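You operate a simulated robot arm through the tools that you are given. There is no shell and no other tool.

You run a simulated robot arm. Do the job below in one go: nothing can be reset, and whatever is moved stays where it is left.

JOB
Adjust the parking brake so that it holds at notch 4.
Fine: pull it on and read the notch, let it off, free the lock, one adjuster click a notch, lock it, leave the lever on; the chock stays at the wheel.
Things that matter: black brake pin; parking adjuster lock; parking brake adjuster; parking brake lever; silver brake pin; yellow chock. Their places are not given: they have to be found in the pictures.

The check looks at the end state, three seconds after you hand in, the way a careful person would. Anything else that was tipped, shoved, dropped, spilled or broken makes it a failure.

ROBOT AND FRAMES
A 6-joint arm with a two-finger parallel gripper, fixed in place. Base frame: the origin is on the floor under the middle of its stand, x ahead of it, y to its left, z up. Lengths are in m, angles in degrees, forces in N, time in s.
It reaches about 0.852 m from its shoulder. Its first joint turns from -115.0 to 115.0 degrees. Payload 3.43 kg.
The TCP is the grasp point between the finger pads, 0.034 m short of the fingertips. In the tool frame z runs along the fingers and y along their closing line. The gripper opens to 0.128 m. The fingers are 0.024 m wide and 0.012 m thick; the gripper's body (0.048 by 0.13 m) begins 0.096 m behind the TCP.
Orientation is that of the tool frame in the base frame, as a unit quaternion [w, x, y, z]. With the fingers straight down and closing along the base's y, the tool's x points along the base's -x, its y along +y and its z along -z.

CONTROLS
- The arm moves only by the tool drive_tool. Its argument "plan" is a list that holds one entry, the list of rows, each a list of 6 numbers: the shift along the base's x, y, z in m, then the turn, a rotation vector about the base's x, y, z in degrees. In form: [[[tx, ty, tz, wx, wy, wz], ...]]. A call has 1 to 20 rows; each row is the pose to reach, as a shift and turn from the pose commanded when the call began. "hand" is the gripper command, from -1 (fully open) to 1 (shut), values between in proportion, set as the call begins (left out, the last holds). A row lasts 0.2 s, in which the tool goes at most 0.05 m and 8.6 degrees; a call with a longer step from one row to the next is refused whole, and so is a gripper value outside its range. A pose out of reach is approached as far as the arm can. The call stops where the force on the tool passes 90 N (or 10 N more than at its start, if that is more) or the arm is blocked; 0.2 s more then pass. Each finger travels about 0.153 m/s and halts on what it meets, pressing with about 45 N; the grip force reading is that of the motor and also rises with nothing between the fingers. The clock runs only during rows and for 0.2 s after the last one: add rows that repeat a pose to give the fingers time. It gives the time, the measured TCP pose, the force on the tool (base axes), the opening and the grip force at its end, in the units of the frame above (readings bear some noise), with the torque about the TCP (base axes, N m) and any sound that the robot's microphone picked up.
- Cameras (640 x 400 px; columns grow to the right, rows downward): "scene" is fixed at [0.2215, -0.5014, 1.6285]; the picture's right is [-1.00, 0.00, -0.00], its down [0.00, 1.00, -0.04] and it looks along [0.00, -0.04, -1.00] (base axes); focal length 308 px, centre (320, 200). "wrist" rides on the gripper at [0.076, -0.011, -0.16] in the tool frame; the picture's right is [0.15, 0.99, 0.00], its down [-0.88, 0.13, -0.46] and it looks along [-0.45, 0.07, 0.89] (tool axes); focal length 234 px, centre (320, 200).
- grab_frame(camera): a new picture of that camera. No time passes.
- slide_trunk(by): slides the trunk up (or, below 0, down) by that many m; the arm rides with it, the base frame stays. It gives what a move gives, with no picture.
- pixel_to_xyz(camera, pixels): for up to 12 pixels [column, row] of the newest picture of that camera ("zoom" is the newest enlarged one), the place [x, y, z] in the base frame of the surface seen there, good to about 0.002 m. No time passes.
- zoom(camera, box): a new picture of the part [left, top, right, bottom] of that camera's present view, enlarged. No time passes.
- job_done(): hands the job in; it is judged then, once.

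Open the gripper and draw the arm clear of the work before you hand the job in, unless the task says otherwise.

The tools are called after "Call:" as name(argument=value, ...) on one line, values as JSON. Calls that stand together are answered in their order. drive_tool: Moves the arm, as the interface text tells. Its arguments: {"type":"object","properties":{"plan":{"type":"array","items":{"type":"array","items":{"type":"array","items":{"type":"number"}}}},"hand":{"type":"number"}},"required":["plan"]} The other tools are called the same way: slide_trunk (by) moves the trunk up or down; grab_frame (camera) takes a picture; pixel_to_xyz (camera, pixels) gives the place of the surface under pixels of a picture; zoom (camera, box) takes an enlarged picture of a part of a camera's view; job_done () hands the job in.

At the start:

```text
t: 0.0
ee_pos: [0.0595, -0.4463, 1.1851]
orientation: [0.0, 0.0, 1.0, 0.0]
force: [-0.4, -0.3, -0.8]
torque: [0.01, 0.0, -0.02]
width: 0.128
finger_force: 0.0
trunk travel left (down, up): [-0.925, 0.065]
```

scene: 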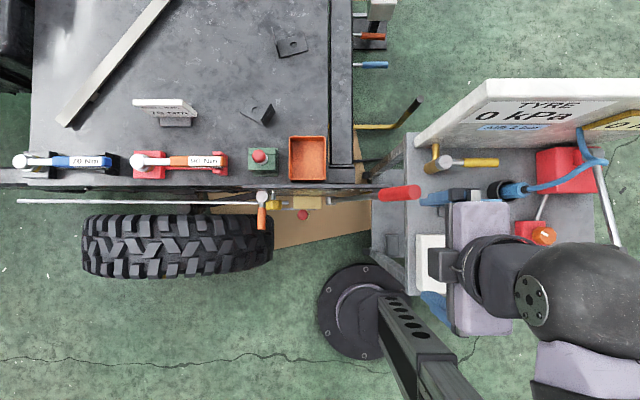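
wrist: 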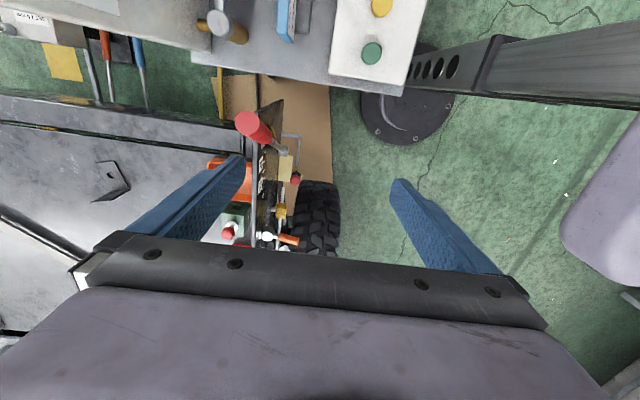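

The scene shows a red-handled lever near (400,193), an orange-handled item near (262,205), and a yellow item near (483,161). I'll zoom into the work area to identify parts.

Call:
zoom(camera="scene", box=[230, 160, 440, 260])

Call:
zoom(camera="wrist", box=[190, 80, 360, 260])

Call:
zoom(camera="scene", box=[340, 0, 640, 180])

```text
3.05 times, centred on (335, 210) of scene
```

zoom: 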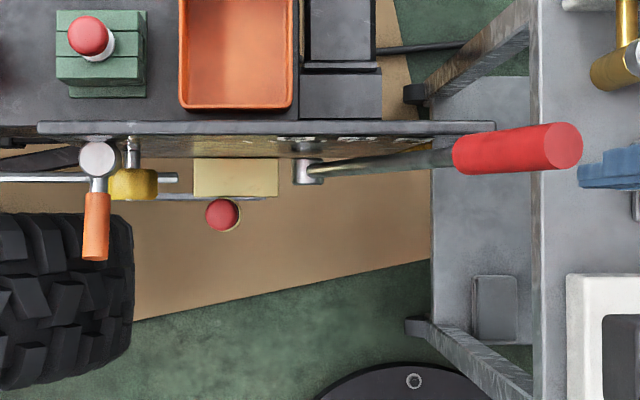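

```text
2.22 times, centred on (275, 170) of wrist
```

zoom: 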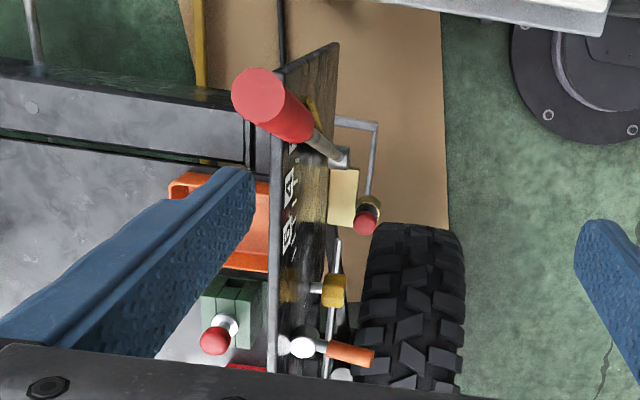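

```text
2.13 times, centred on (490, 90) of scene
```

zoom: 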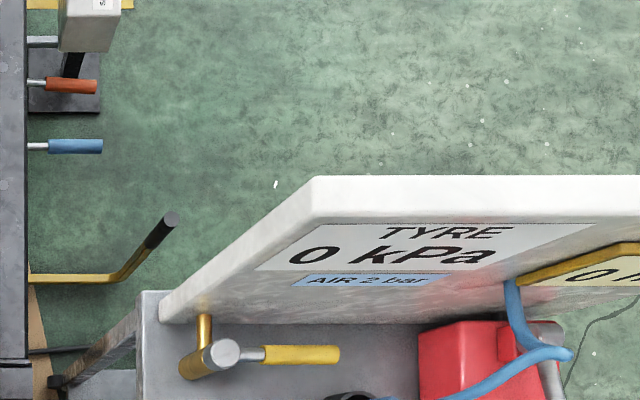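

The plate with the lever faces +y (picture down). I'll locate the 3D points of the main pieces in the scene view with a fresh zoom.

Call:
zoom(camera="scene", box=[230, 160, 440, 260])

Call:
pixel_to_xyz(camera="zoom", pixels=[[560, 147], [480, 150], [400, 160], [310, 172], [235, 175], [222, 215], [100, 155], [97, 225], [130, 185], [170, 178], [90, 35], [120, 125]])

Call:
pixel_to_xyz(camera="scene", pixels=[[176, 216], [100, 240], [260, 230], [180, 180], [310, 160], [300, 215], [405, 170], [520, 120], [445, 165], [480, 162], [540, 235], [60, 60]])

```text
3.05 times, centred on (335, 210) of scene
```

zoom: 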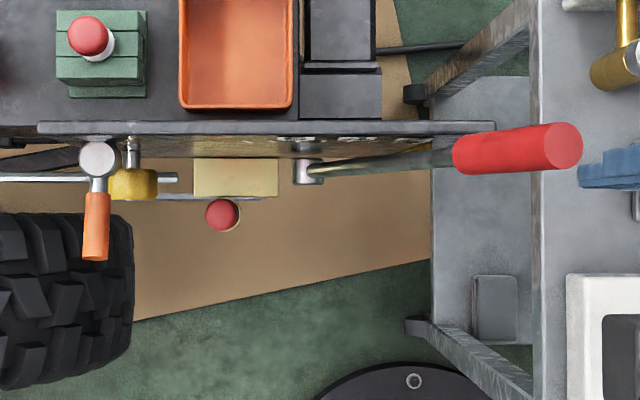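

```text
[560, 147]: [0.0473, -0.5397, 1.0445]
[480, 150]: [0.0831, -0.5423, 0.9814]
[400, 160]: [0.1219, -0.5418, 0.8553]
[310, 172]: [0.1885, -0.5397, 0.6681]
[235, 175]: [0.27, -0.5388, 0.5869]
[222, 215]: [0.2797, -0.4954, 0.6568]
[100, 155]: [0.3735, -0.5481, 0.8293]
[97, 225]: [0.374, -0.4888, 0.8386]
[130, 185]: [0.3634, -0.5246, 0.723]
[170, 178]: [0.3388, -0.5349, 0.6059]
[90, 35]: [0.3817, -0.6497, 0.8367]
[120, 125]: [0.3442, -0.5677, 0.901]
```

```text
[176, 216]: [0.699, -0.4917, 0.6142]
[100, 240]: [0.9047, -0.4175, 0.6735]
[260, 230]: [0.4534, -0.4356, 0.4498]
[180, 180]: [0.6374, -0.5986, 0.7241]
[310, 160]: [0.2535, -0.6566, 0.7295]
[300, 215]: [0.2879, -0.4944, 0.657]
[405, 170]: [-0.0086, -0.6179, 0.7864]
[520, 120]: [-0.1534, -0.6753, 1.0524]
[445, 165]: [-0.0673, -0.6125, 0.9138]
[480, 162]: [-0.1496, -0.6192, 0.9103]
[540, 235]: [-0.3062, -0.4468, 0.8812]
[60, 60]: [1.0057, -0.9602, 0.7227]
```

Lever pivot is around (0.19,-0.54,0.66) and its red grip at about (0.05,-0.54,1.04). I'll retreat toward +y and tilt the wrist camera to look at the plate's front.

Call:
drive_tool(plan=[[[0.015, 0.03, 0.0, -8, 0, 0], [0.03, 0.06, 0.0, -16, 0, 0], [0.045, 0.09, 0.0, -24, 0, 0], [0.06, 0.12, 0.0, -32, 0, 0], [0.075, 0.15, 0.0, -40, 0, 0], [0.075, 0.15, 0.0, -40, 0, 0]]])

Call:
grab_frame(camera="wrist")

Call:
grab_frame(camera="scene")

```text
t: 1.4
ee_pos: [0.1581, -0.3353, 1.182]
orientation: [0.001, -0.001, 0.939, -0.343]
force: [0.3, -0.3, 0.5]
torque: [0.03, -0.03, 0.0]
width: 0.1282
finger_force: 0.0
out of reach, approached as far as the arm can: row 4, 5, 6
trunk travel left (down, up): [-0.925, 0.065]
```

```text
taken
```

wrist: 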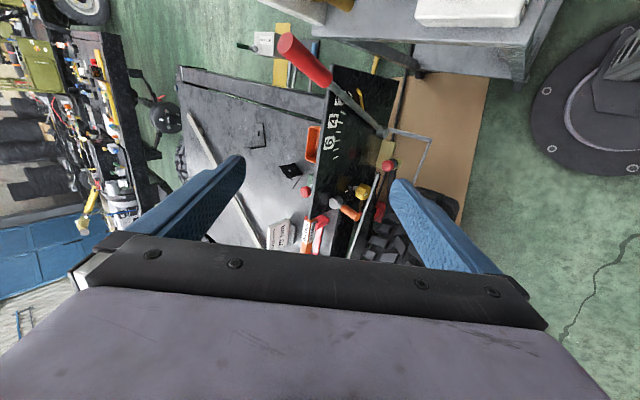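

```text
taken
```

scene: 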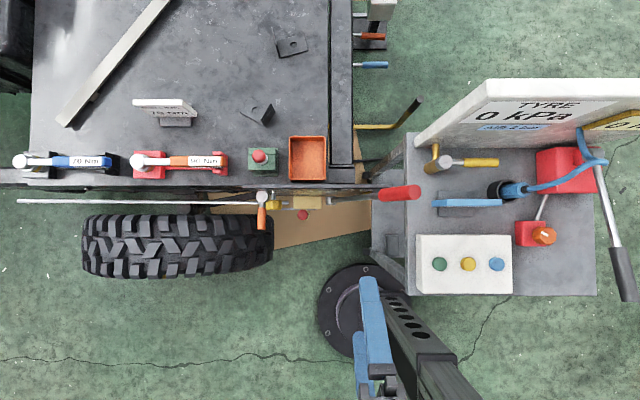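

The plate is now visible with numbers on it around (335,130). I'll zoom in.

Call:
zoom(camera="wrist", box=[270, 30, 450, 260])

Call:
zoom(camera="wrist", box=[300, 70, 380, 200])

```text
1.74 times, centred on (360, 145) of wrist
```

zoom: 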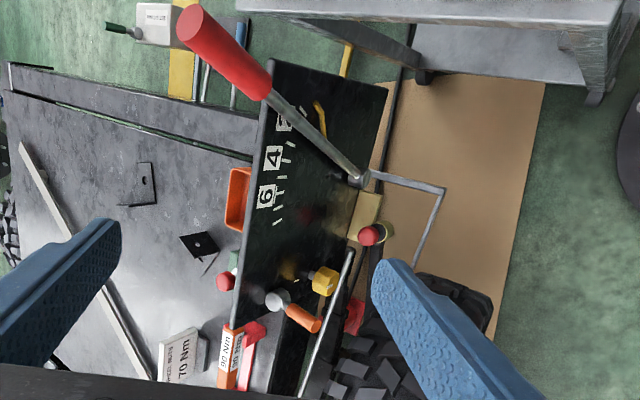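

```text
3.08 times, centred on (340, 135) of wrist
```

zoom: 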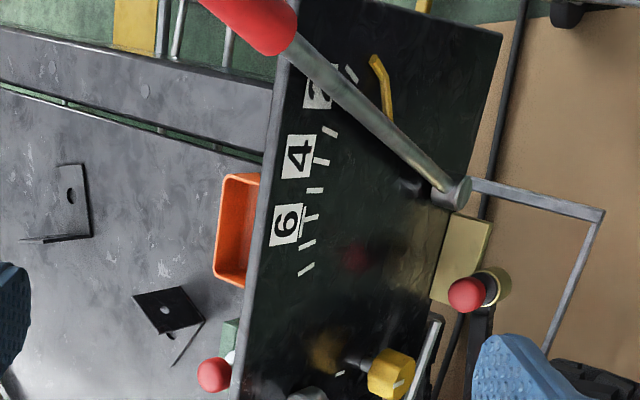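

Scale with labels 2/4/6 is visible on the black plate; lever seems to be near the low end. I'll roll the wrist so the camera looks at the plate frontally and move a bit to +x.

Call:
drive_tool(plan=[[[0.015, 0, -0.008, 0, -5.26, -6.27], [0.03, 0, -0.016, 0, -10.52, -12.54], [0.045, 0, -0.024, 0, -15.78, -18.8], [0.06, 0, -0.032, 0, -21.0, -25.0], [0.075, 0, -0.04, 0, -26.3, -31.3], [0.09, 0, -0.048, 0, -31.5, -37.6], [0.105, 0, -0.056, 0, -36.8, -43.9], [0.12, 0, -0.064, 0, -42.1, -50.1], [0.135, 0, -0.072, 0, -47.3, -56.4], [0.15, 0, -0.08, 0, -52.6, -62.7], [0.165, 0, -0.088, 0, -57.9, -68.9], [0.165, 0, -0.088, 0, -57.9, -68.9]]])

Call:
grab_frame(camera="wrist")

Call:
grab_frame(camera="scene")

```text
t: 4.0
ee_pos: [0.3222, -0.3349, 1.0959]
orientation: [0.243, 0.665, 0.663, -0.242]
force: [0.8, 0.7, 0.3]
torque: [-0.01, 0.0, -0.01]
width: 0.1278
finger_force: 0.0
trunk travel left (down, up): [-0.925, 0.065]
```

```text
taken
```

wrist: 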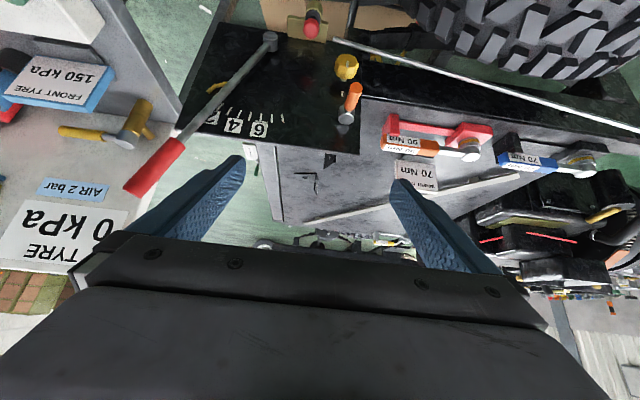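

```text
taken
```

scene: 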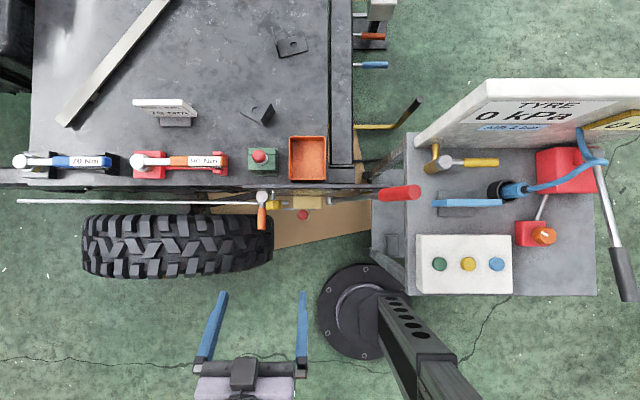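

The view is upside down but useful. I'll slide the trunk down by 0.25 to look more squarely at the plate; nothing is beneath the gripper at (250,350).

Call:
slide_trunk(by=-0.25)

Call:
grab_frame(camera="wrist")

Call:
grab_frame(camera="scene")

```text
t: 6.6
ee_pos: [0.3226, -0.335, 0.8454]
orientation: [0.242, 0.665, 0.663, -0.242]
force: [-0.3, -0.4, 0.6]
torque: [0.0, -0.02, -0.01]
width: 0.1282
finger_force: 0.1
trunk travel left (down, up): [-0.675, 0.315]
```

```text
taken
```

wrist: 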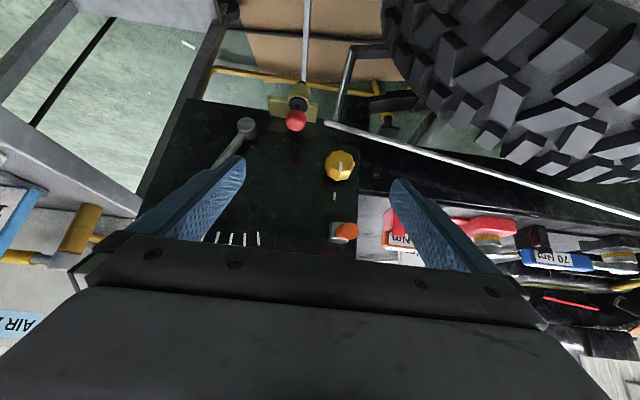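

```text
taken
```

scene: 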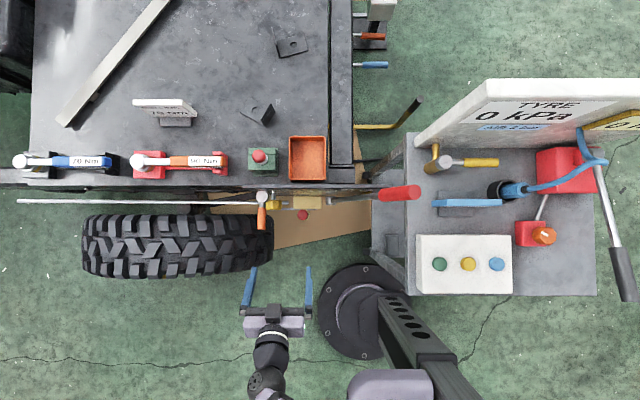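

I see the red knob (296,115), yellow ribbed knob (340,165) and orange handle (345,231). Zooming in on the plate.

Call:
zoom(camera="wrist", box=[200, 70, 390, 260])

Call:
zoom(camera="wrist", box=[310, 70, 440, 150])

```text
2.11 times, centred on (295, 165) of wrist
```

zoom: 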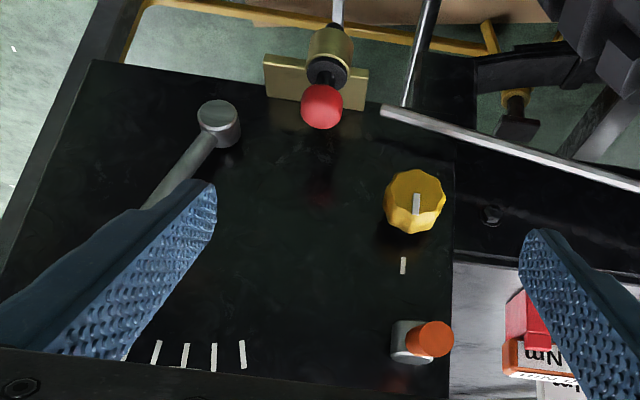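

```text
4.92 times, centred on (375, 110) of wrist
```

zoom: 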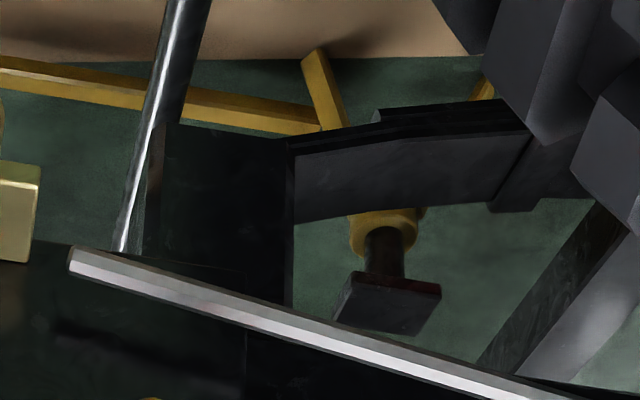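

I'll measure the plate features in this zoomed view's parent picture: ticks, knobs, and hub positions.

Call:
zoom(camera="wrist", box=[200, 70, 390, 260])

Call:
pixel_to_xyz(camera="zoom", pixels=[[155, 352], [184, 355], [213, 357], [242, 353], [218, 115], [322, 105], [328, 70], [413, 205], [403, 265], [405, 340], [432, 338], [170, 180]])

```text
2.11 times, centred on (295, 165) of wrist
```

zoom: 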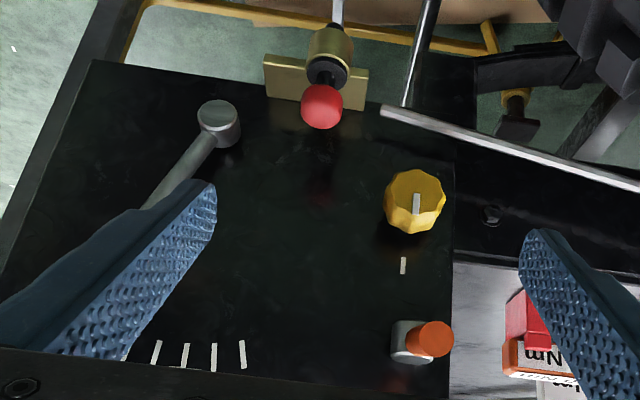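

```text
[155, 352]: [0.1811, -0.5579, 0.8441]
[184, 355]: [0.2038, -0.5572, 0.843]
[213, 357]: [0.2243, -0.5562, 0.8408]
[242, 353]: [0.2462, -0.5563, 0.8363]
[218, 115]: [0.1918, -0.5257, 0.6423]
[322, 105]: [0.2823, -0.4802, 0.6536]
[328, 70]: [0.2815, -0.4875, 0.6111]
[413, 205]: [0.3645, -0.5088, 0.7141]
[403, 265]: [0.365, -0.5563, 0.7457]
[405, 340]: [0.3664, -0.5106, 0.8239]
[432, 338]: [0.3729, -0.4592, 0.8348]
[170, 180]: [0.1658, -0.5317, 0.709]
```

Plate face is at y≈-0.557, lever pivot ≈(0.192,-0.54,0.645), ticks at ~0.2 m radius every ≈6.2°. I'll move up and toward -x to see the numbered scale and the lever unobstructed.

Call:
drive_tool(plan=[[[-0.02, 0.0, 0.03, 0, 0, 0], [-0.04, 0.0, 0.06, 0, 0, 0], [-0.06, 0.0, 0.09, 0, 0, 0], [-0.08, 0.0, 0.12, 0, 0, 0], [-0.08, 0.0, 0.12, 0, 0, 0]]])

Call:
grab_frame(camera="wrist")

Call:
zoom(camera="wrist", box=[180, 60, 420, 260])

```text
t: 7.8
ee_pos: [0.2408, -0.3357, 0.9673]
orientation: [0.242, 0.664, 0.664, -0.241]
force: [1.5, 0.1, -0.2]
torque: [0.04, -0.01, -0.03]
width: 0.128
finger_force: 0.2
trunk travel left (down, up): [-0.675, 0.315]
```

```text
taken
```

wrist: 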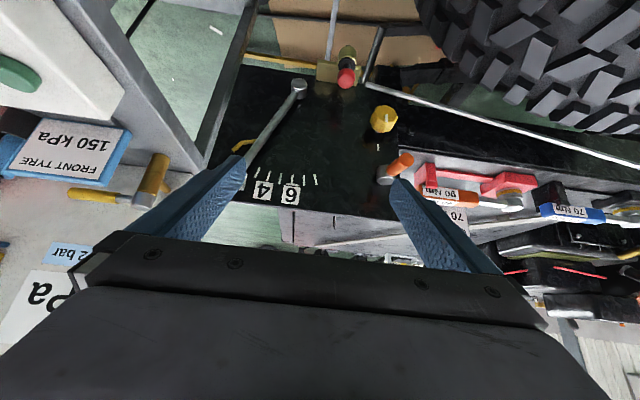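

```text
2.00 times, centred on (300, 160) of wrist
```

zoom: 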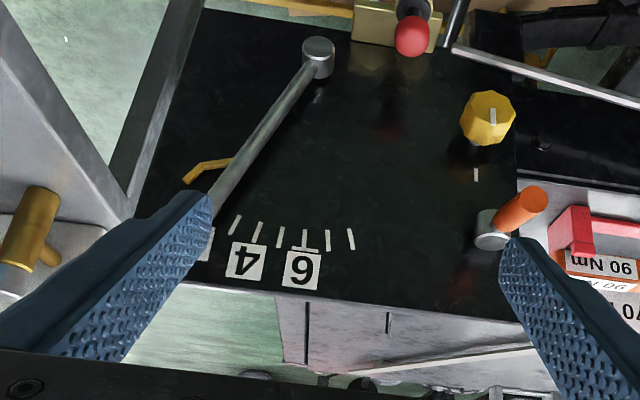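

Ticks 3–8 are visible at zoom (235..351, 225..240); the lever is around 2. I'll shift further to -x to see the low end and the yellow hook next to the lever at (205,170).

Call:
drive_tool(plan=[[[-0.04, 0.0, 0.0, 0, 0, 0], [-0.08, 0.0, 0.0, 0, 0, 0], [-0.12, 0.0, 0.0, 0, 0, 0], [-0.12, 0.0, 0.0, 0, 0, 0]]])

Call:
zoom(camera="wrist", box=[240, 40, 440, 240])

Call:
grab_frame(camera="wrist")

```text
t: 8.8
ee_pos: [0.1333, -0.3606, 0.953]
orientation: [0.242, 0.664, 0.664, -0.243]
force: [-0.1, -0.4, 0.1]
torque: [0.0, -0.05, -0.03]
width: 0.1279
finger_force: 0.1
out of reach, approached as far as the arm can: row 2, 3, 4
trunk travel left (down, up): [-0.675, 0.315]
```

```text
2.00 times, centred on (340, 140) of wrist
```

zoom: 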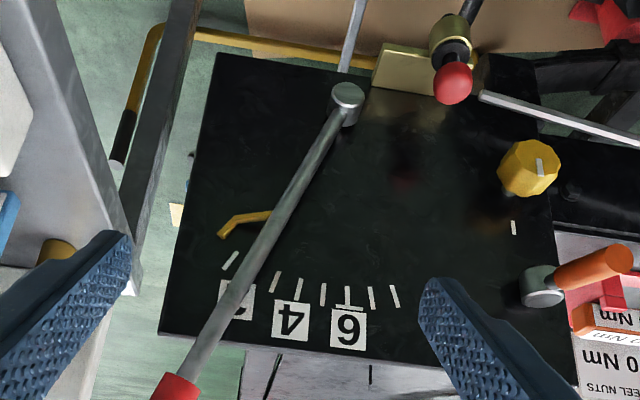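

```text
taken
```

wrist: 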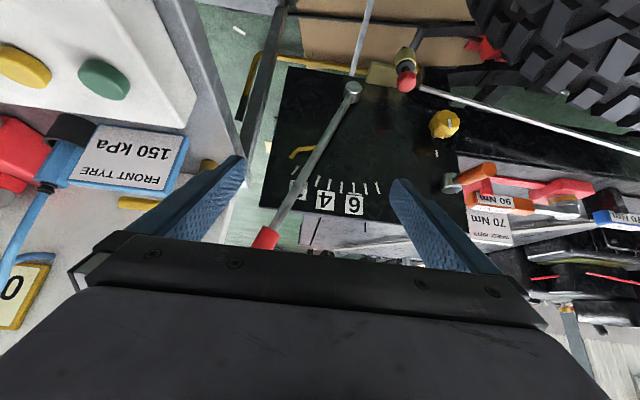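

Good view: ticks 1 (230,260), 3 (275,282), 4 … 8 (394,297), tick 2 hidden under the lever. I'll zoom closer and measure the hook and lever.

Call:
zoom(camera="wrist", box=[270, 130, 400, 230])

Call:
pixel_to_xyz(camera="wrist", pixels=[[293, 156], [305, 150], [310, 147], [318, 160], [336, 127], [352, 92], [300, 188], [285, 213], [268, 235], [319, 182], [330, 186], [341, 188]])

Call:
zoom(camera="wrist", box=[340, 30, 480, 130])

Call:
zoom(camera="wrist", box=[400, 90, 540, 220])

```text
4.00 times, centred on (335, 180) of wrist
```

zoom: 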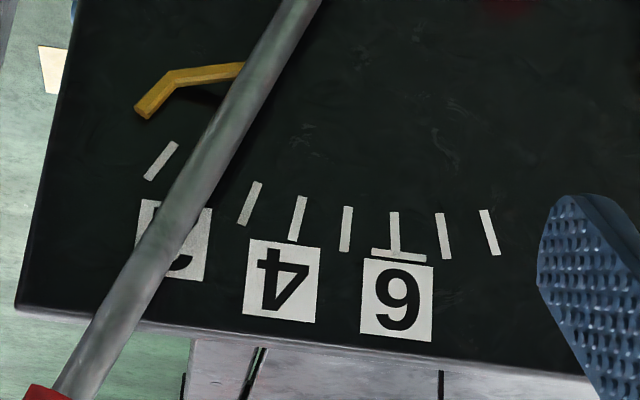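

```text
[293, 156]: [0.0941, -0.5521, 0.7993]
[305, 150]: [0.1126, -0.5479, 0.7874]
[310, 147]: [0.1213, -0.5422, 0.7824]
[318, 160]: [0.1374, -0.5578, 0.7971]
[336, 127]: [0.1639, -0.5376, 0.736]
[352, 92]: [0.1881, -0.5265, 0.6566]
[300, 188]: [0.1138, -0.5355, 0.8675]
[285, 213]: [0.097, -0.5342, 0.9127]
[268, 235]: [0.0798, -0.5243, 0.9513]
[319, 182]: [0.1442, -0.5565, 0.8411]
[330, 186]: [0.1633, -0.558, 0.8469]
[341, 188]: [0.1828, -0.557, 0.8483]
```

```text
4.00 times, centred on (410, 80) of wrist
```

zoom: 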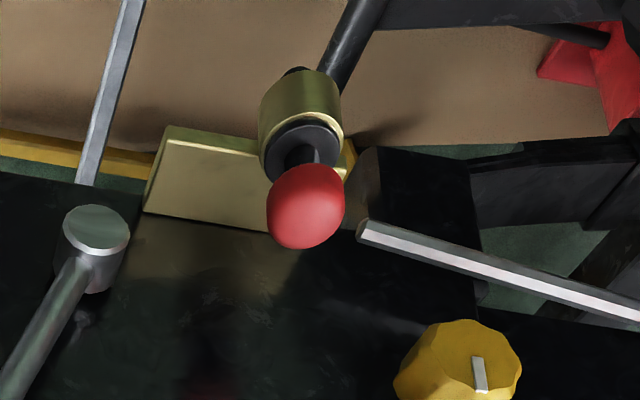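

```text
3.08 times, centred on (470, 155) of wrist
```

zoom: 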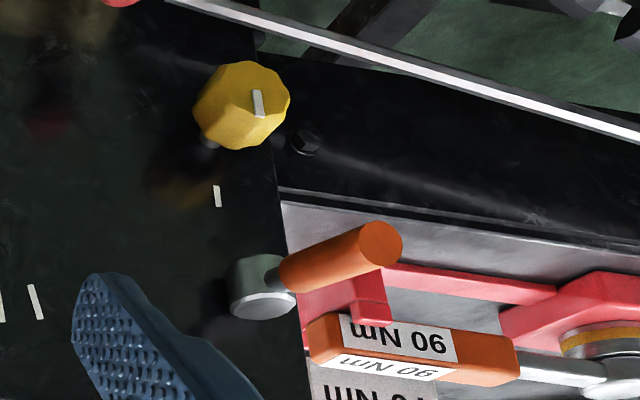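

The yellow pointer seems attached to the lever, its tip at angle ≈-32° i.e. about notch 0 by the tick spacing. I'll check the scene view to see how the arm is laid out.

Call:
grab_frame(camera="scene")

Call:
pixel_to_xyz(camera="scene", pixels=[[390, 385], [270, 350], [265, 385], [365, 290], [415, 330], [450, 380], [350, 330], [380, 330], [468, 265], [330, 370], [400, 395], [300, 390]])

```text
taken
```

scene: 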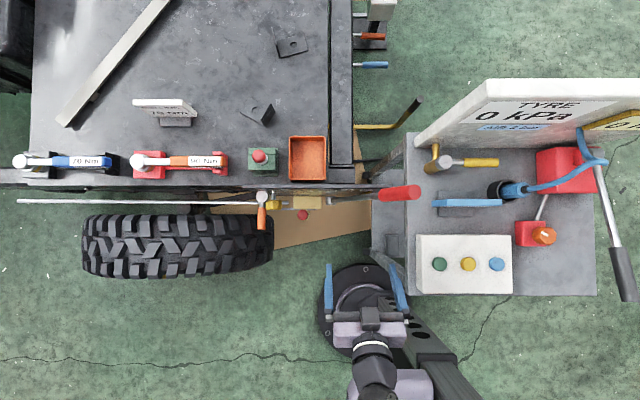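

```text
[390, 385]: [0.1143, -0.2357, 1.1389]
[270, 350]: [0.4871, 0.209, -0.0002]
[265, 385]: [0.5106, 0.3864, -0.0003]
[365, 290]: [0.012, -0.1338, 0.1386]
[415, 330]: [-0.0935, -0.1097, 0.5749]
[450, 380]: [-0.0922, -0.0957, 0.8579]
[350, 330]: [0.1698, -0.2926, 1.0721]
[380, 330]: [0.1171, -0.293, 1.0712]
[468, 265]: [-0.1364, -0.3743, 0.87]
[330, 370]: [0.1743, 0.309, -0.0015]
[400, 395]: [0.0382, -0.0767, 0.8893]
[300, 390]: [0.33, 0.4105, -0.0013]
```

Shoulder is near (0.04,-0.05,0.85). I'll approach the lever grip (centre ≈(0.061,-0.542,0.98)) with the tilted open fingers straddling it in x; first a pre-pose at about (0.06,-0.45,1.06).

Call:
drive_tool(plan=[[[-0.02, -0.03, 0.025, 0, 0, 0], [-0.04, -0.06, 0.05, 0, 0, 0], [-0.055, -0.085, 0.075, 0, 0, 0], [-0.06, -0.1, 0.1, 0, 0, 0], [-0.06, -0.1, 0.1, 0, 0, 0]]])

Call:
grab_frame(camera="wrist")

Call:
grab_frame(camera="scene")

```text
t: 10.0
ee_pos: [0.0719, -0.4583, 1.0524]
orientation: [0.242, 0.665, 0.664, -0.242]
force: [0.8, -0.3, -0.5]
torque: [0.04, 0.0, -0.01]
width: 0.128
finger_force: 0.0
trunk travel left (down, up): [-0.675, 0.315]
```

```text
taken
```

wrist: 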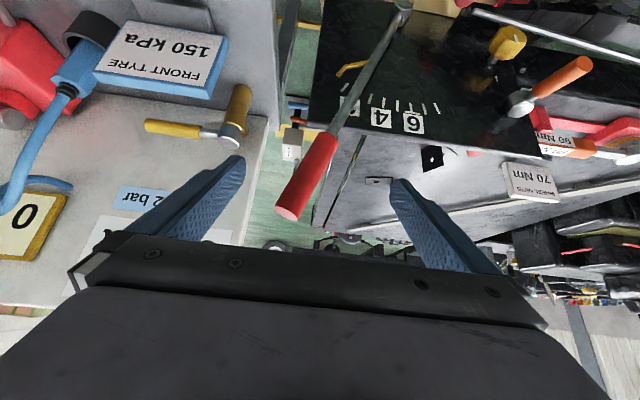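

```text
taken
```

scene: 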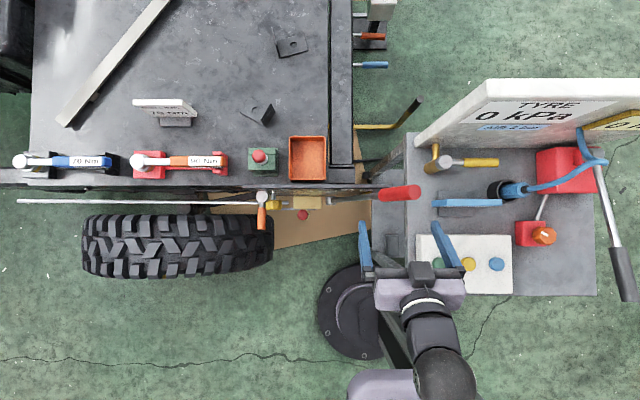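

Handle is between the fingers at (310,175). I'll narrow the gap to ~0.075 and move in along the tool axis to straddle the red grip.

Call:
drive_tool(plan=[[[-0.01, 0, 0, 0, 0, 0], [-0.01, -0.03, -0.025, 0, 0, 0], [-0.01, -0.055, -0.05, 0, 0, 0], [-0.01, -0.072, -0.067, 0, 0, 0], [-0.01, -0.072, -0.067, 0, 0, 0]]], hand=-0.17)

Call:
grab_frame(camera="wrist")

Call:
grab_frame(camera="scene")

```text
t: 11.2
ee_pos: [0.063, -0.5329, 0.9861]
orientation: [0.243, 0.664, 0.665, -0.242]
force: [-0.2, -0.3, 0.2]
torque: [0.0, 0.02, -0.03]
width: 0.0749
finger_force: 0.2
trunk travel left (down, up): [-0.675, 0.315]
```

```text
taken
```

wrist: 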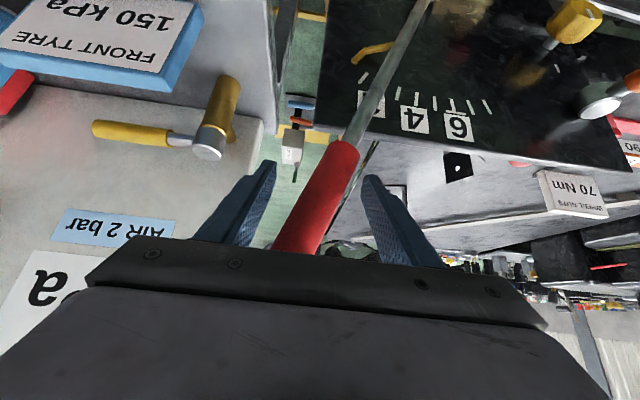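

```text
taken
```

scene: 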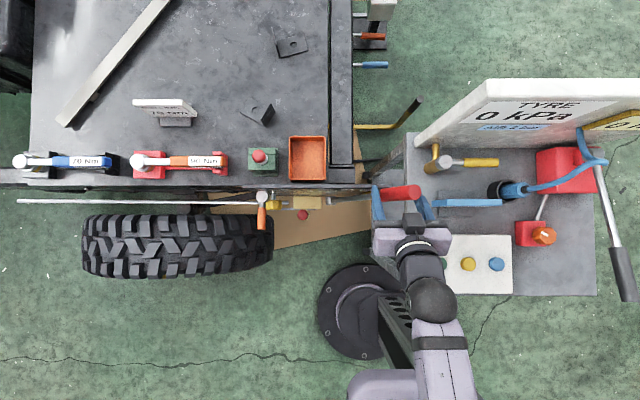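

The grip is straddled. Now I push it toward +x along the arc about the pivot in small steps, listening for clicks and watching force.

Call:
drive_tool(plan=[[[0.012, 0, 0.0042, 0, 0, 0], [0.023, 0, 0.0079, 0, 0, 0], [0.0345, 0, 0.0111, 0, 0, 0], [0.045, 0, 0.0138, 0, 0, 0], [0.055, 0, 0.0159, 0, 0, 0], [0.0655, 0, 0.018, 0, 0, 0]]])

Call:
grab_frame(camera="wrist")

Call:
zoom(camera="wrist", box=[250, 20, 500, 180])

```text
t: 12.6
ee_pos: [0.1272, -0.5321, 1.0054]
orientation: [0.243, 0.664, 0.664, -0.242]
force: [-3.9, 0.9, 0.7]
torque: [-0.04, -0.02, -0.07]
width: 0.0775
finger_force: 1.7
trunk travel left (down, up): [-0.675, 0.315]
```

```text
taken
```

wrist: 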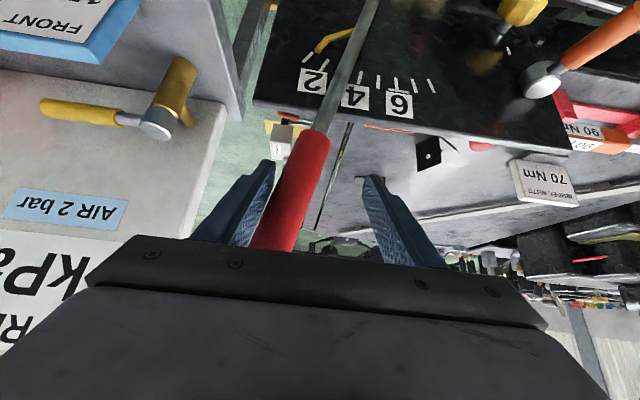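

```text
2.50 times, centred on (375, 100) of wrist
```

zoom: 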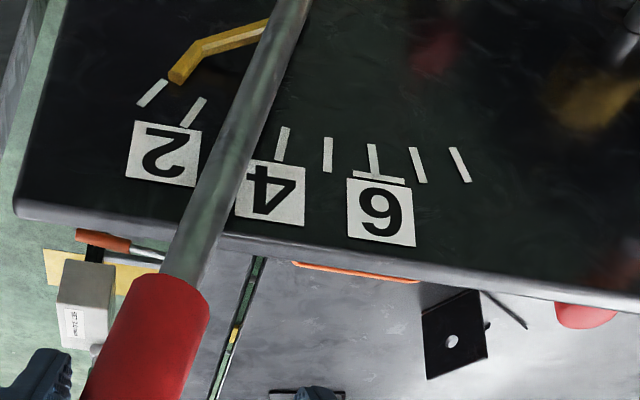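

The yellow pointer moves with the lever — now between ticks 1 and 2 — so it's the notch indicator. I continue pushing with modest force.

Call:
drive_tool(plan=[[[0.01, 0, 0.0016, 0, 0, 0], [0.019, 0, 0.0028, 0, 0, 0], [0.029, 0, 0.0038, 0, 0, 0], [0.038, 0, 0.0046, 0, 0, 0], [0.048, 0, 0.0051, 0, 0, 0], [0.057, 0, 0.0054, 0, 0, 0]]])

Call:
zoom(camera="wrist", box=[200, 0, 450, 160])

```text
t: 14.0
ee_pos: [0.1866, -0.5334, 1.0104]
orientation: [0.242, 0.664, 0.665, -0.241]
force: [-1.8, 0.0, 0.5]
torque: [-0.04, 0.01, -0.03]
width: 0.0761
finger_force: 1.1
trunk travel left (down, up): [-0.675, 0.315]
```

```text
2.50 times, centred on (325, 80) of wrist
```

zoom: 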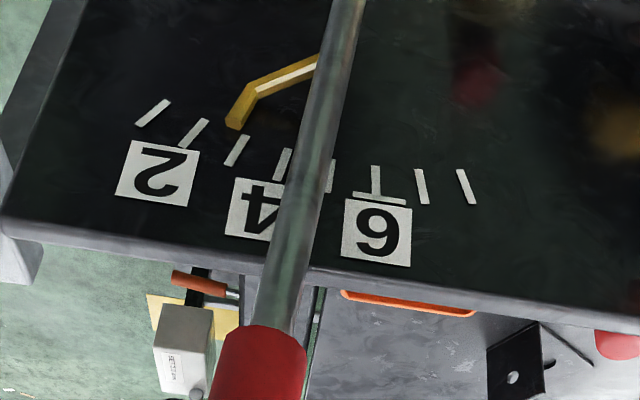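

Pointer is now near tick 3 with little resistance. I continue the pull.

Call:
drive_tool(plan=[[[0.0096, 0, 0.0, 0, 0, 0], [0.0191, 0, -0.0001, 0, 0, 0], [0.0287, 0, -0.0006, 0, 0, 0], [0.0382, 0, -0.0013, 0, 0, 0], [0.0477, 0, -0.0023, 0, 0, 0], [0.0571, 0, -0.0034, 0, 0, 0]]])

Call:
zoom(camera="wrist", box=[150, 0, 400, 160])

```text
t: 15.4
ee_pos: [0.2429, -0.532, 1.006]
orientation: [0.242, 0.664, 0.665, -0.242]
force: [-3.2, -0.5, 1.0]
torque: [-0.02, 0.1, -0.05]
width: 0.0765
finger_force: 1.4
trunk travel left (down, up): [-0.675, 0.315]
```

```text
2.50 times, centred on (275, 80) of wrist
```

zoom: 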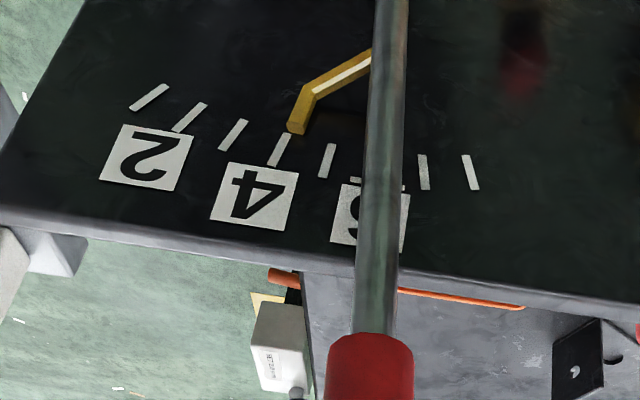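

Pointer is a bit past 4 with no hard stop yet. Continuing the pull in small steps.

Call:
drive_tool(plan=[[[0.0095, 0, -0.0015, 0, 0, 0], [0.0189, 0, -0.0032, 0, 0, 0], [0.0282, 0, -0.0051, 0, 0, 0], [0.0375, 0, -0.0073, 0, 0, 0], [0.0467, 0, -0.0098, 0, 0, 0], [0.0559, 0, -0.0124, 0, 0, 0]]])

Call:
zoom(camera="wrist", box=[100, 0, 350, 160])

```text
t: 16.8
ee_pos: [0.2861, -0.5334, 0.9976]
orientation: [0.24, 0.666, 0.662, -0.247]
force: [-39.4, -3.7, 20.7]
torque: [-0.31, 2.18, -0.21]
width: 0.0975
finger_force: 20.1
trunk travel left (down, up): [-0.675, 0.315]
```

```text
2.50 times, centred on (225, 80) of wrist
```

zoom: 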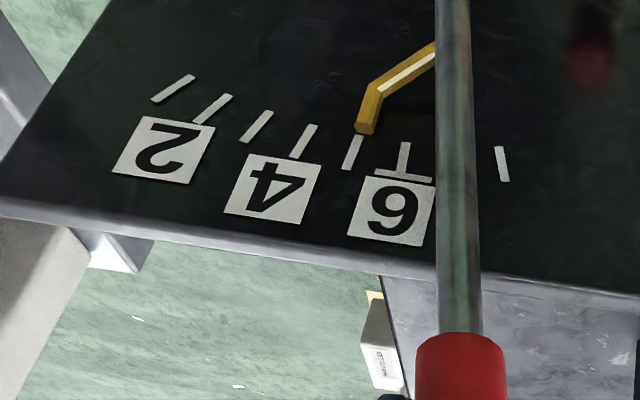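

Resistance rose to ~40 N and the lever stopped with the pointer about at tick 5. I'll back off the push to see where the lever holds by itself.

Call:
drive_tool(plan=[[[-0.012, 0, 0.0025, 0, 0, 0], [-0.023, 0, 0.0046, 0, 0, 0], [-0.032, 0, 0.006, 0, 0, 0], [-0.032, 0, 0.006, 0, 0, 0]]])

Call:
zoom(camera="wrist", box=[120, 0, 370, 160])

Call:
grab_frame(camera="wrist")

```text
t: 17.8
ee_pos: [0.2664, -0.5306, 1.0013]
orientation: [0.242, 0.664, 0.665, -0.241]
force: [0.7, 0.0, 0.3]
torque: [0.0, 0.03, 0.0]
width: 0.0751
finger_force: 0.1
trunk travel left (down, up): [-0.675, 0.315]
```

```text
2.50 times, centred on (245, 80) of wrist
```

zoom: 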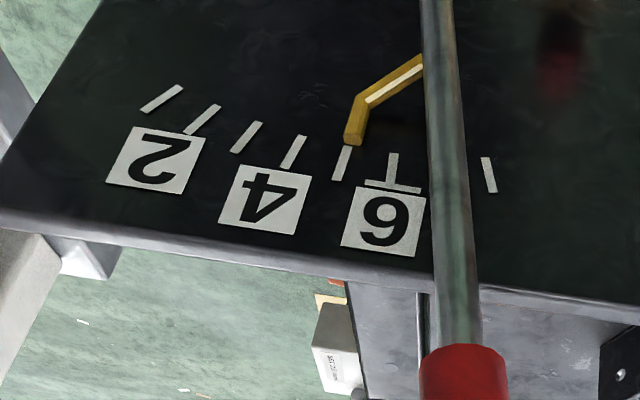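

```text
taken
```

wrist: 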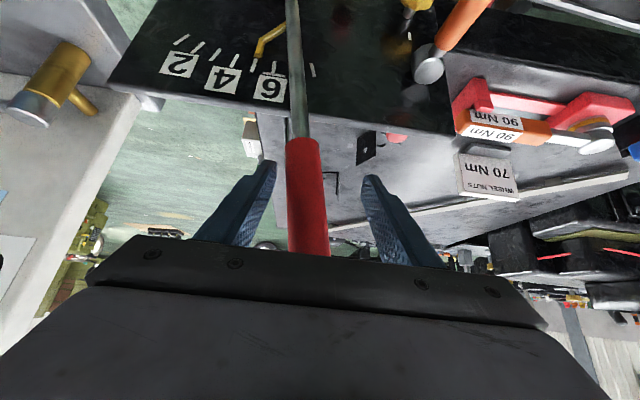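

The lever holds on its own with the pointer near tick 5. I'll measure pointer tip and tick coordinates to compute the notch accurately.

Call:
zoom(camera="wrist", box=[160, 0, 320, 105])

Call:
pixel_to_xyz(camera="wrist", pixels=[[236, 61], [241, 53], [259, 54], [261, 47], [255, 65], [276, 65], [263, 42], [284, 25], [236, 59], [261, 53]])

```text
3.81 times, centred on (240, 52) of wrist
```

zoom: 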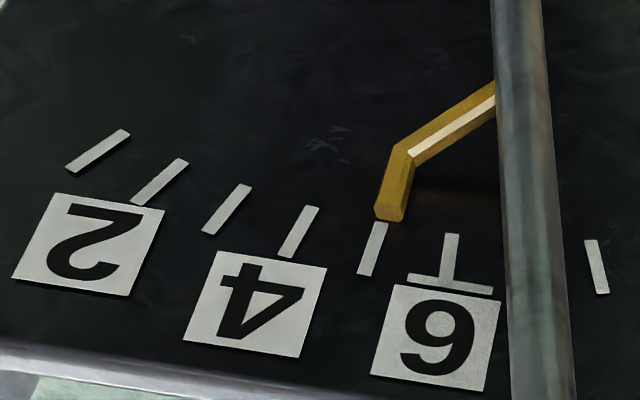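

```text
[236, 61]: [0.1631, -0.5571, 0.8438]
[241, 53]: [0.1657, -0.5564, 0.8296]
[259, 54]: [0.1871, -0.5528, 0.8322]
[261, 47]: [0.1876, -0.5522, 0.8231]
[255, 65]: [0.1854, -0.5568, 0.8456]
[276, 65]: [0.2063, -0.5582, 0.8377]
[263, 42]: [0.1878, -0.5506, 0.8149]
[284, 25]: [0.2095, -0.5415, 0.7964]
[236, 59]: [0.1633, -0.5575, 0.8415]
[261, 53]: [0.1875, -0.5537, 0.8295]
```

Pointer reads ≈5.06, i.e. notch 5. To be sure it's firmly on, I'll open the fingers fully (rigid stop) and give a firmer pull in the same direction.

Call:
drive_tool(plan=[[[0, 0, 0, 0, 0, 0], [0.012, 0, -0.001, 0, 0, 0], [0.024, 0, -0.002, 0, 0, 0], [0.032, 0, -0.003, 0, 0, 0], [0.038, 0, -0.004, 0, 0, 0], [0.044, 0, -0.005, 0, 0, 0], [0.05, 0, -0.006, 0, 0, 0]]], hand=-1)

Call:
zoom(camera="wrist", box=[100, 0, 260, 105])

```text
t: 19.4
ee_pos: [0.3002, -0.5334, 0.9947]
orientation: [0.234, 0.669, 0.661, -0.246]
force: [-46.9, -0.2, 5.4]
torque: [-0.49, 1.62, -0.35]
width: 0.1283
finger_force: 0.3
trunk travel left (down, up): [-0.675, 0.315]
```

```text
3.81 times, centred on (180, 52) of wrist
```

zoom: 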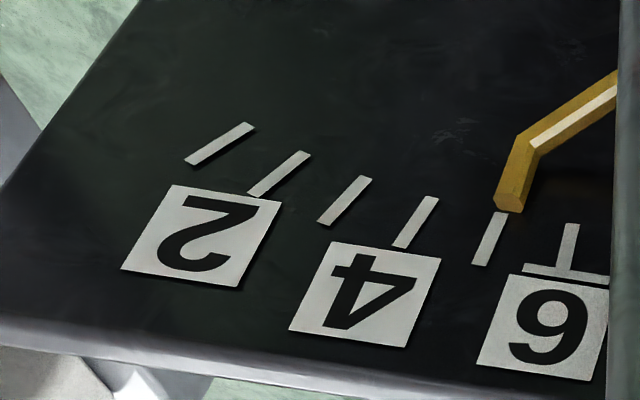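

Even at 47 N the pointer stays at tick 5, so the reading is 5: one click needed. Now I let the lever off by narrowing the straddle and pushing back toward -x, watching for ratchet resistance.

Call:
drive_tool(plan=[[[-0.025, 0, 0.004, 0, 0, 0], [-0.05, 0, 0.008, 0, 0, 0], [-0.075, 0, 0.01, 0, 0, 0], [-0.088, 0, 0.012, 0, 0, 0], [-0.096, 0, 0.012, 0, 0, 0], [-0.104, 0, 0.012, 0, 0, 0]]], hand=-0.17)

Call:
zoom(camera="wrist", box=[170, 0, 420, 160])

```text
t: 20.8
ee_pos: [0.2124, -0.5305, 1.0061]
orientation: [0.242, 0.664, 0.665, -0.242]
force: [3.7, 0.2, 0.7]
torque: [0.01, 0.01, 0.04]
width: 0.0767
finger_force: 1.7
trunk travel left (down, up): [-0.675, 0.315]
```

```text
2.50 times, centred on (295, 80) of wrist
```

zoom: 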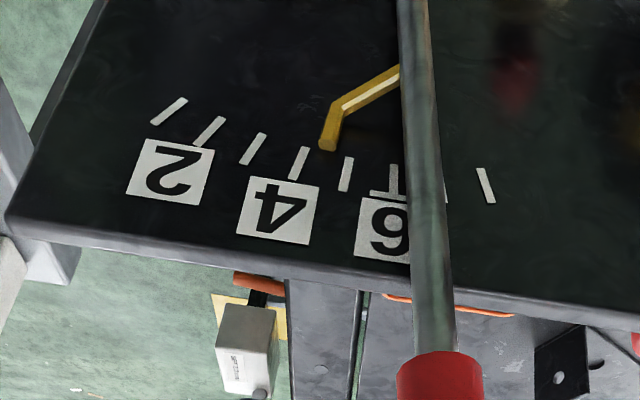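

The lever returns with only light friction. I'll follow the arc back to the off stop.

Call:
drive_tool(plan=[[[-0.016, 0, 0.002, 0, 0, 0], [-0.032, 0, 0.0038, 0, 0, 0], [-0.048, 0, 0.0036, 0, 0, 0], [-0.0638, 0, 0.0031, 0, 0, 0], [-0.08, 0, 0.0015, 0, 0, 0], [-0.0954, 0, -0.0004, 0, 0, 0], [-0.111, 0, -0.003, 0, 0, 0], [-0.1266, 0, -0.0066, 0, 0, 0], [-0.142, 0, -0.011, 0, 0, 0], [-0.1571, 0, -0.0155, 0, 0, 0], [-0.1685, 0, -0.0196, 0, 0, 0], [-0.1725, 0, -0.021, 0, 0, 0]]])

Call:
grab_frame(camera="wrist")

Call:
zoom(camera="wrist", box=[300, 0, 520, 150])

```text
t: 23.4
ee_pos: [0.0456, -0.5328, 0.9885]
orientation: [0.246, 0.663, 0.663, -0.246]
force: [25.6, -4.5, 15.8]
torque: [-0.21, -1.63, 0.11]
width: 0.0895
finger_force: 13.2
trunk travel left (down, up): [-0.675, 0.315]
```

```text
taken
```

wrist: 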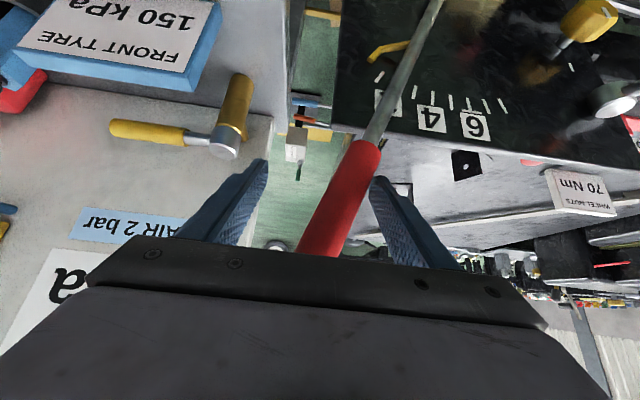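

```text
2.67 times, centred on (410, 75) of wrist
```

zoom: 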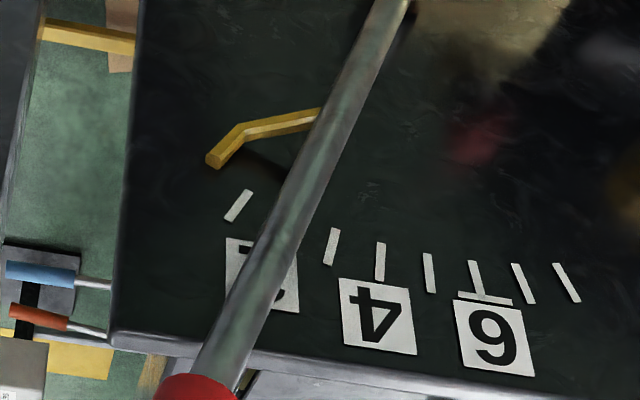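

Lever is back at off (pointer at 0). I'll relieve the contact, retract along the tool axis and move over to inspect the orange lock handle and the yellow adjuster.

Call:
drive_tool(plan=[[[0.02, 0, 0.0, 0, 0, 0], [0.02, 0.025, 0.03, 0, 0, 0], [0.02, 0.05, 0.06, 0, 0, 0], [0.02, 0.08, 0.09, 0, 0, 0], [0.05, 0.11, 0.1, 0, 0, 0], [0.09, 0.13, 0.09, 0, 0, 0], [0.13, 0.15, 0.08, 0, 0, 0], [0.175, 0.165, 0.07, 0, 0, 0], [0.22, 0.18, 0.06, 0, 0, 0], [0.265, 0.18, 0.04, 0, 0, 0], [0.31, 0.18, 0.02, 0, 0, 0], [0.33, 0.18, -0.02, 0, 0, 0]]], hand=-1)

Call:
grab_frame(camera="wrist")

Call:
zoom(camera="wrist", box=[220, 60, 400, 240])

```text
t: 26.0
ee_pos: [0.3695, -0.3517, 0.9637]
orientation: [0.242, 0.664, 0.665, -0.242]
force: [0.3, 0.0, 0.6]
torque: [0.02, 0.0, -0.02]
width: 0.128
finger_force: 0.1
trunk travel left (down, up): [-0.675, 0.315]
```

```text
taken
```

wrist: 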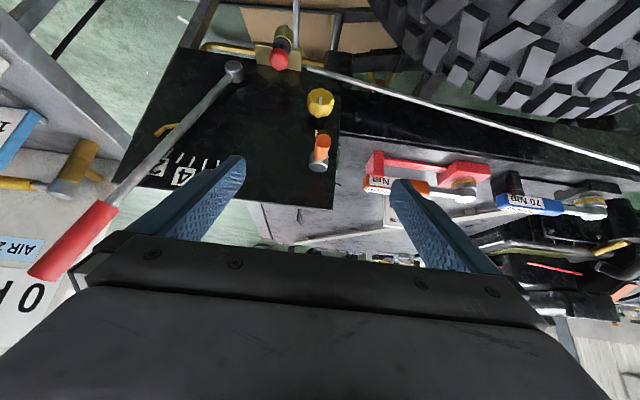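

```text
2.22 times, centred on (310, 150) of wrist
```

zoom: 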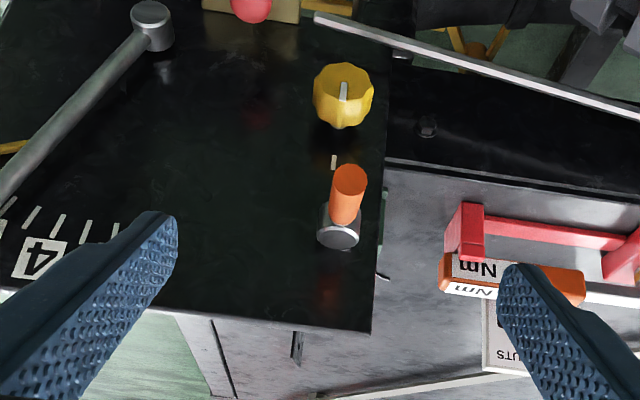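

I'll zoom tightly on the lock and the adjuster and measure their points.

Call:
zoom(camera="wrist", box=[295, 75, 355, 180])

Call:
pixel_to_xyz(camera="wrist", pixels=[[318, 168], [318, 165], [311, 168], [326, 168], [323, 140], [321, 150], [318, 160], [318, 97], [320, 103], [310, 100], [332, 102], [314, 132]])

Call:
zoom(camera="scene", box=[240, 170, 310, 240])

```text
3.81 times, centred on (325, 128) of wrist
```

zoom: 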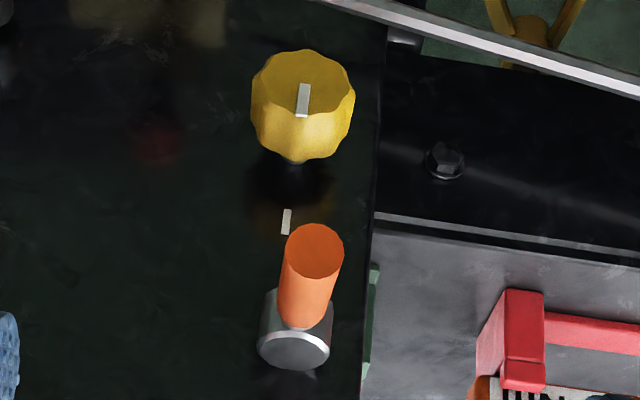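

```text
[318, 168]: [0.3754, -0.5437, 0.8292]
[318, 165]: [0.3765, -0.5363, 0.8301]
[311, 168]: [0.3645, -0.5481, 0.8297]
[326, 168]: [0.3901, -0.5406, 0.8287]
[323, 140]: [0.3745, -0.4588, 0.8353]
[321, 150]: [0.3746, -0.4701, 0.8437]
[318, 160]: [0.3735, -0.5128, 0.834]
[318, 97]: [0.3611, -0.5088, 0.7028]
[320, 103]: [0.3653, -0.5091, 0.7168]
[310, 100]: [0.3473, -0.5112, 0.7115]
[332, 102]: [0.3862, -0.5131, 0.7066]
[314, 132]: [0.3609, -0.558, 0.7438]
```

```text
5.71 times, centred on (275, 205) of scene
```

zoom: 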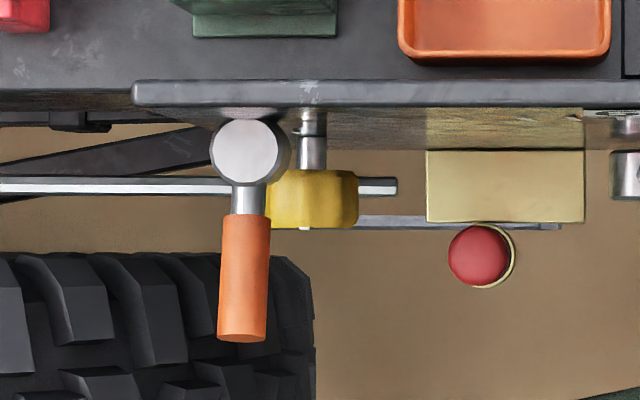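

The lock hub is a vertical cylinder at ≈(0.376,-0.54,0.83) with its orange handle pointing +y to y≈-0.459, so it should swing about z. I'll turn the tool to point straight down above the handle end.

Call:
drive_tool(plan=[[[0.001, -0.02, 0, 8, 0, 0], [0.002, -0.04, 0, 16, 0, 0], [0.003, -0.06, 0, 24, 0, 0], [0.004, -0.08, 0, 32, 0, 0], [0.005, -0.1, -0.01, 40, 0, 0], [0.005, -0.118, -0.03, 40, 0, 0], [0.005, -0.118, -0.03, 40, 0, 0]]], hand=-0.1)

Call:
grab_frame(camera="wrist")

Call:
grab_frame(camera="scene")

```text
t: 27.6
ee_pos: [0.3761, -0.4704, 0.934]
orientation: [-0.001, 0.707, 0.707, 0.0]
force: [-0.2, 0.8, 0.2]
torque: [0.03, 0.01, 0.01]
width: 0.0706
finger_force: 0.0
trunk travel left (down, up): [-0.675, 0.315]
```

```text
taken
```

wrist: 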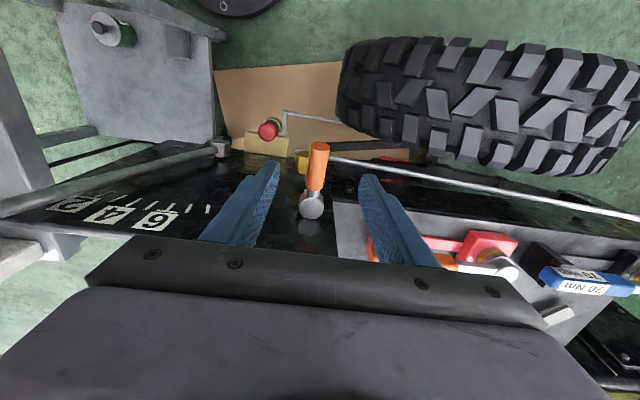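

```text
taken
```

scene: 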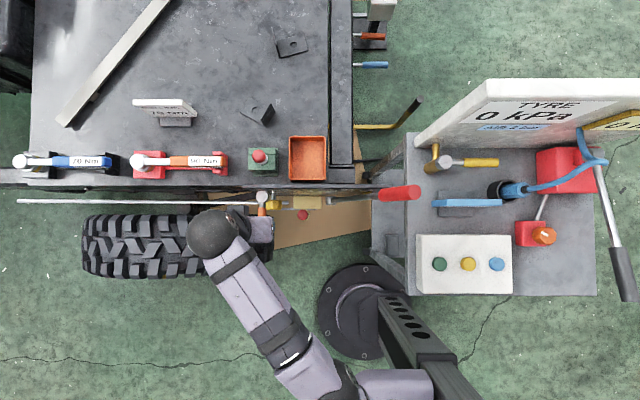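

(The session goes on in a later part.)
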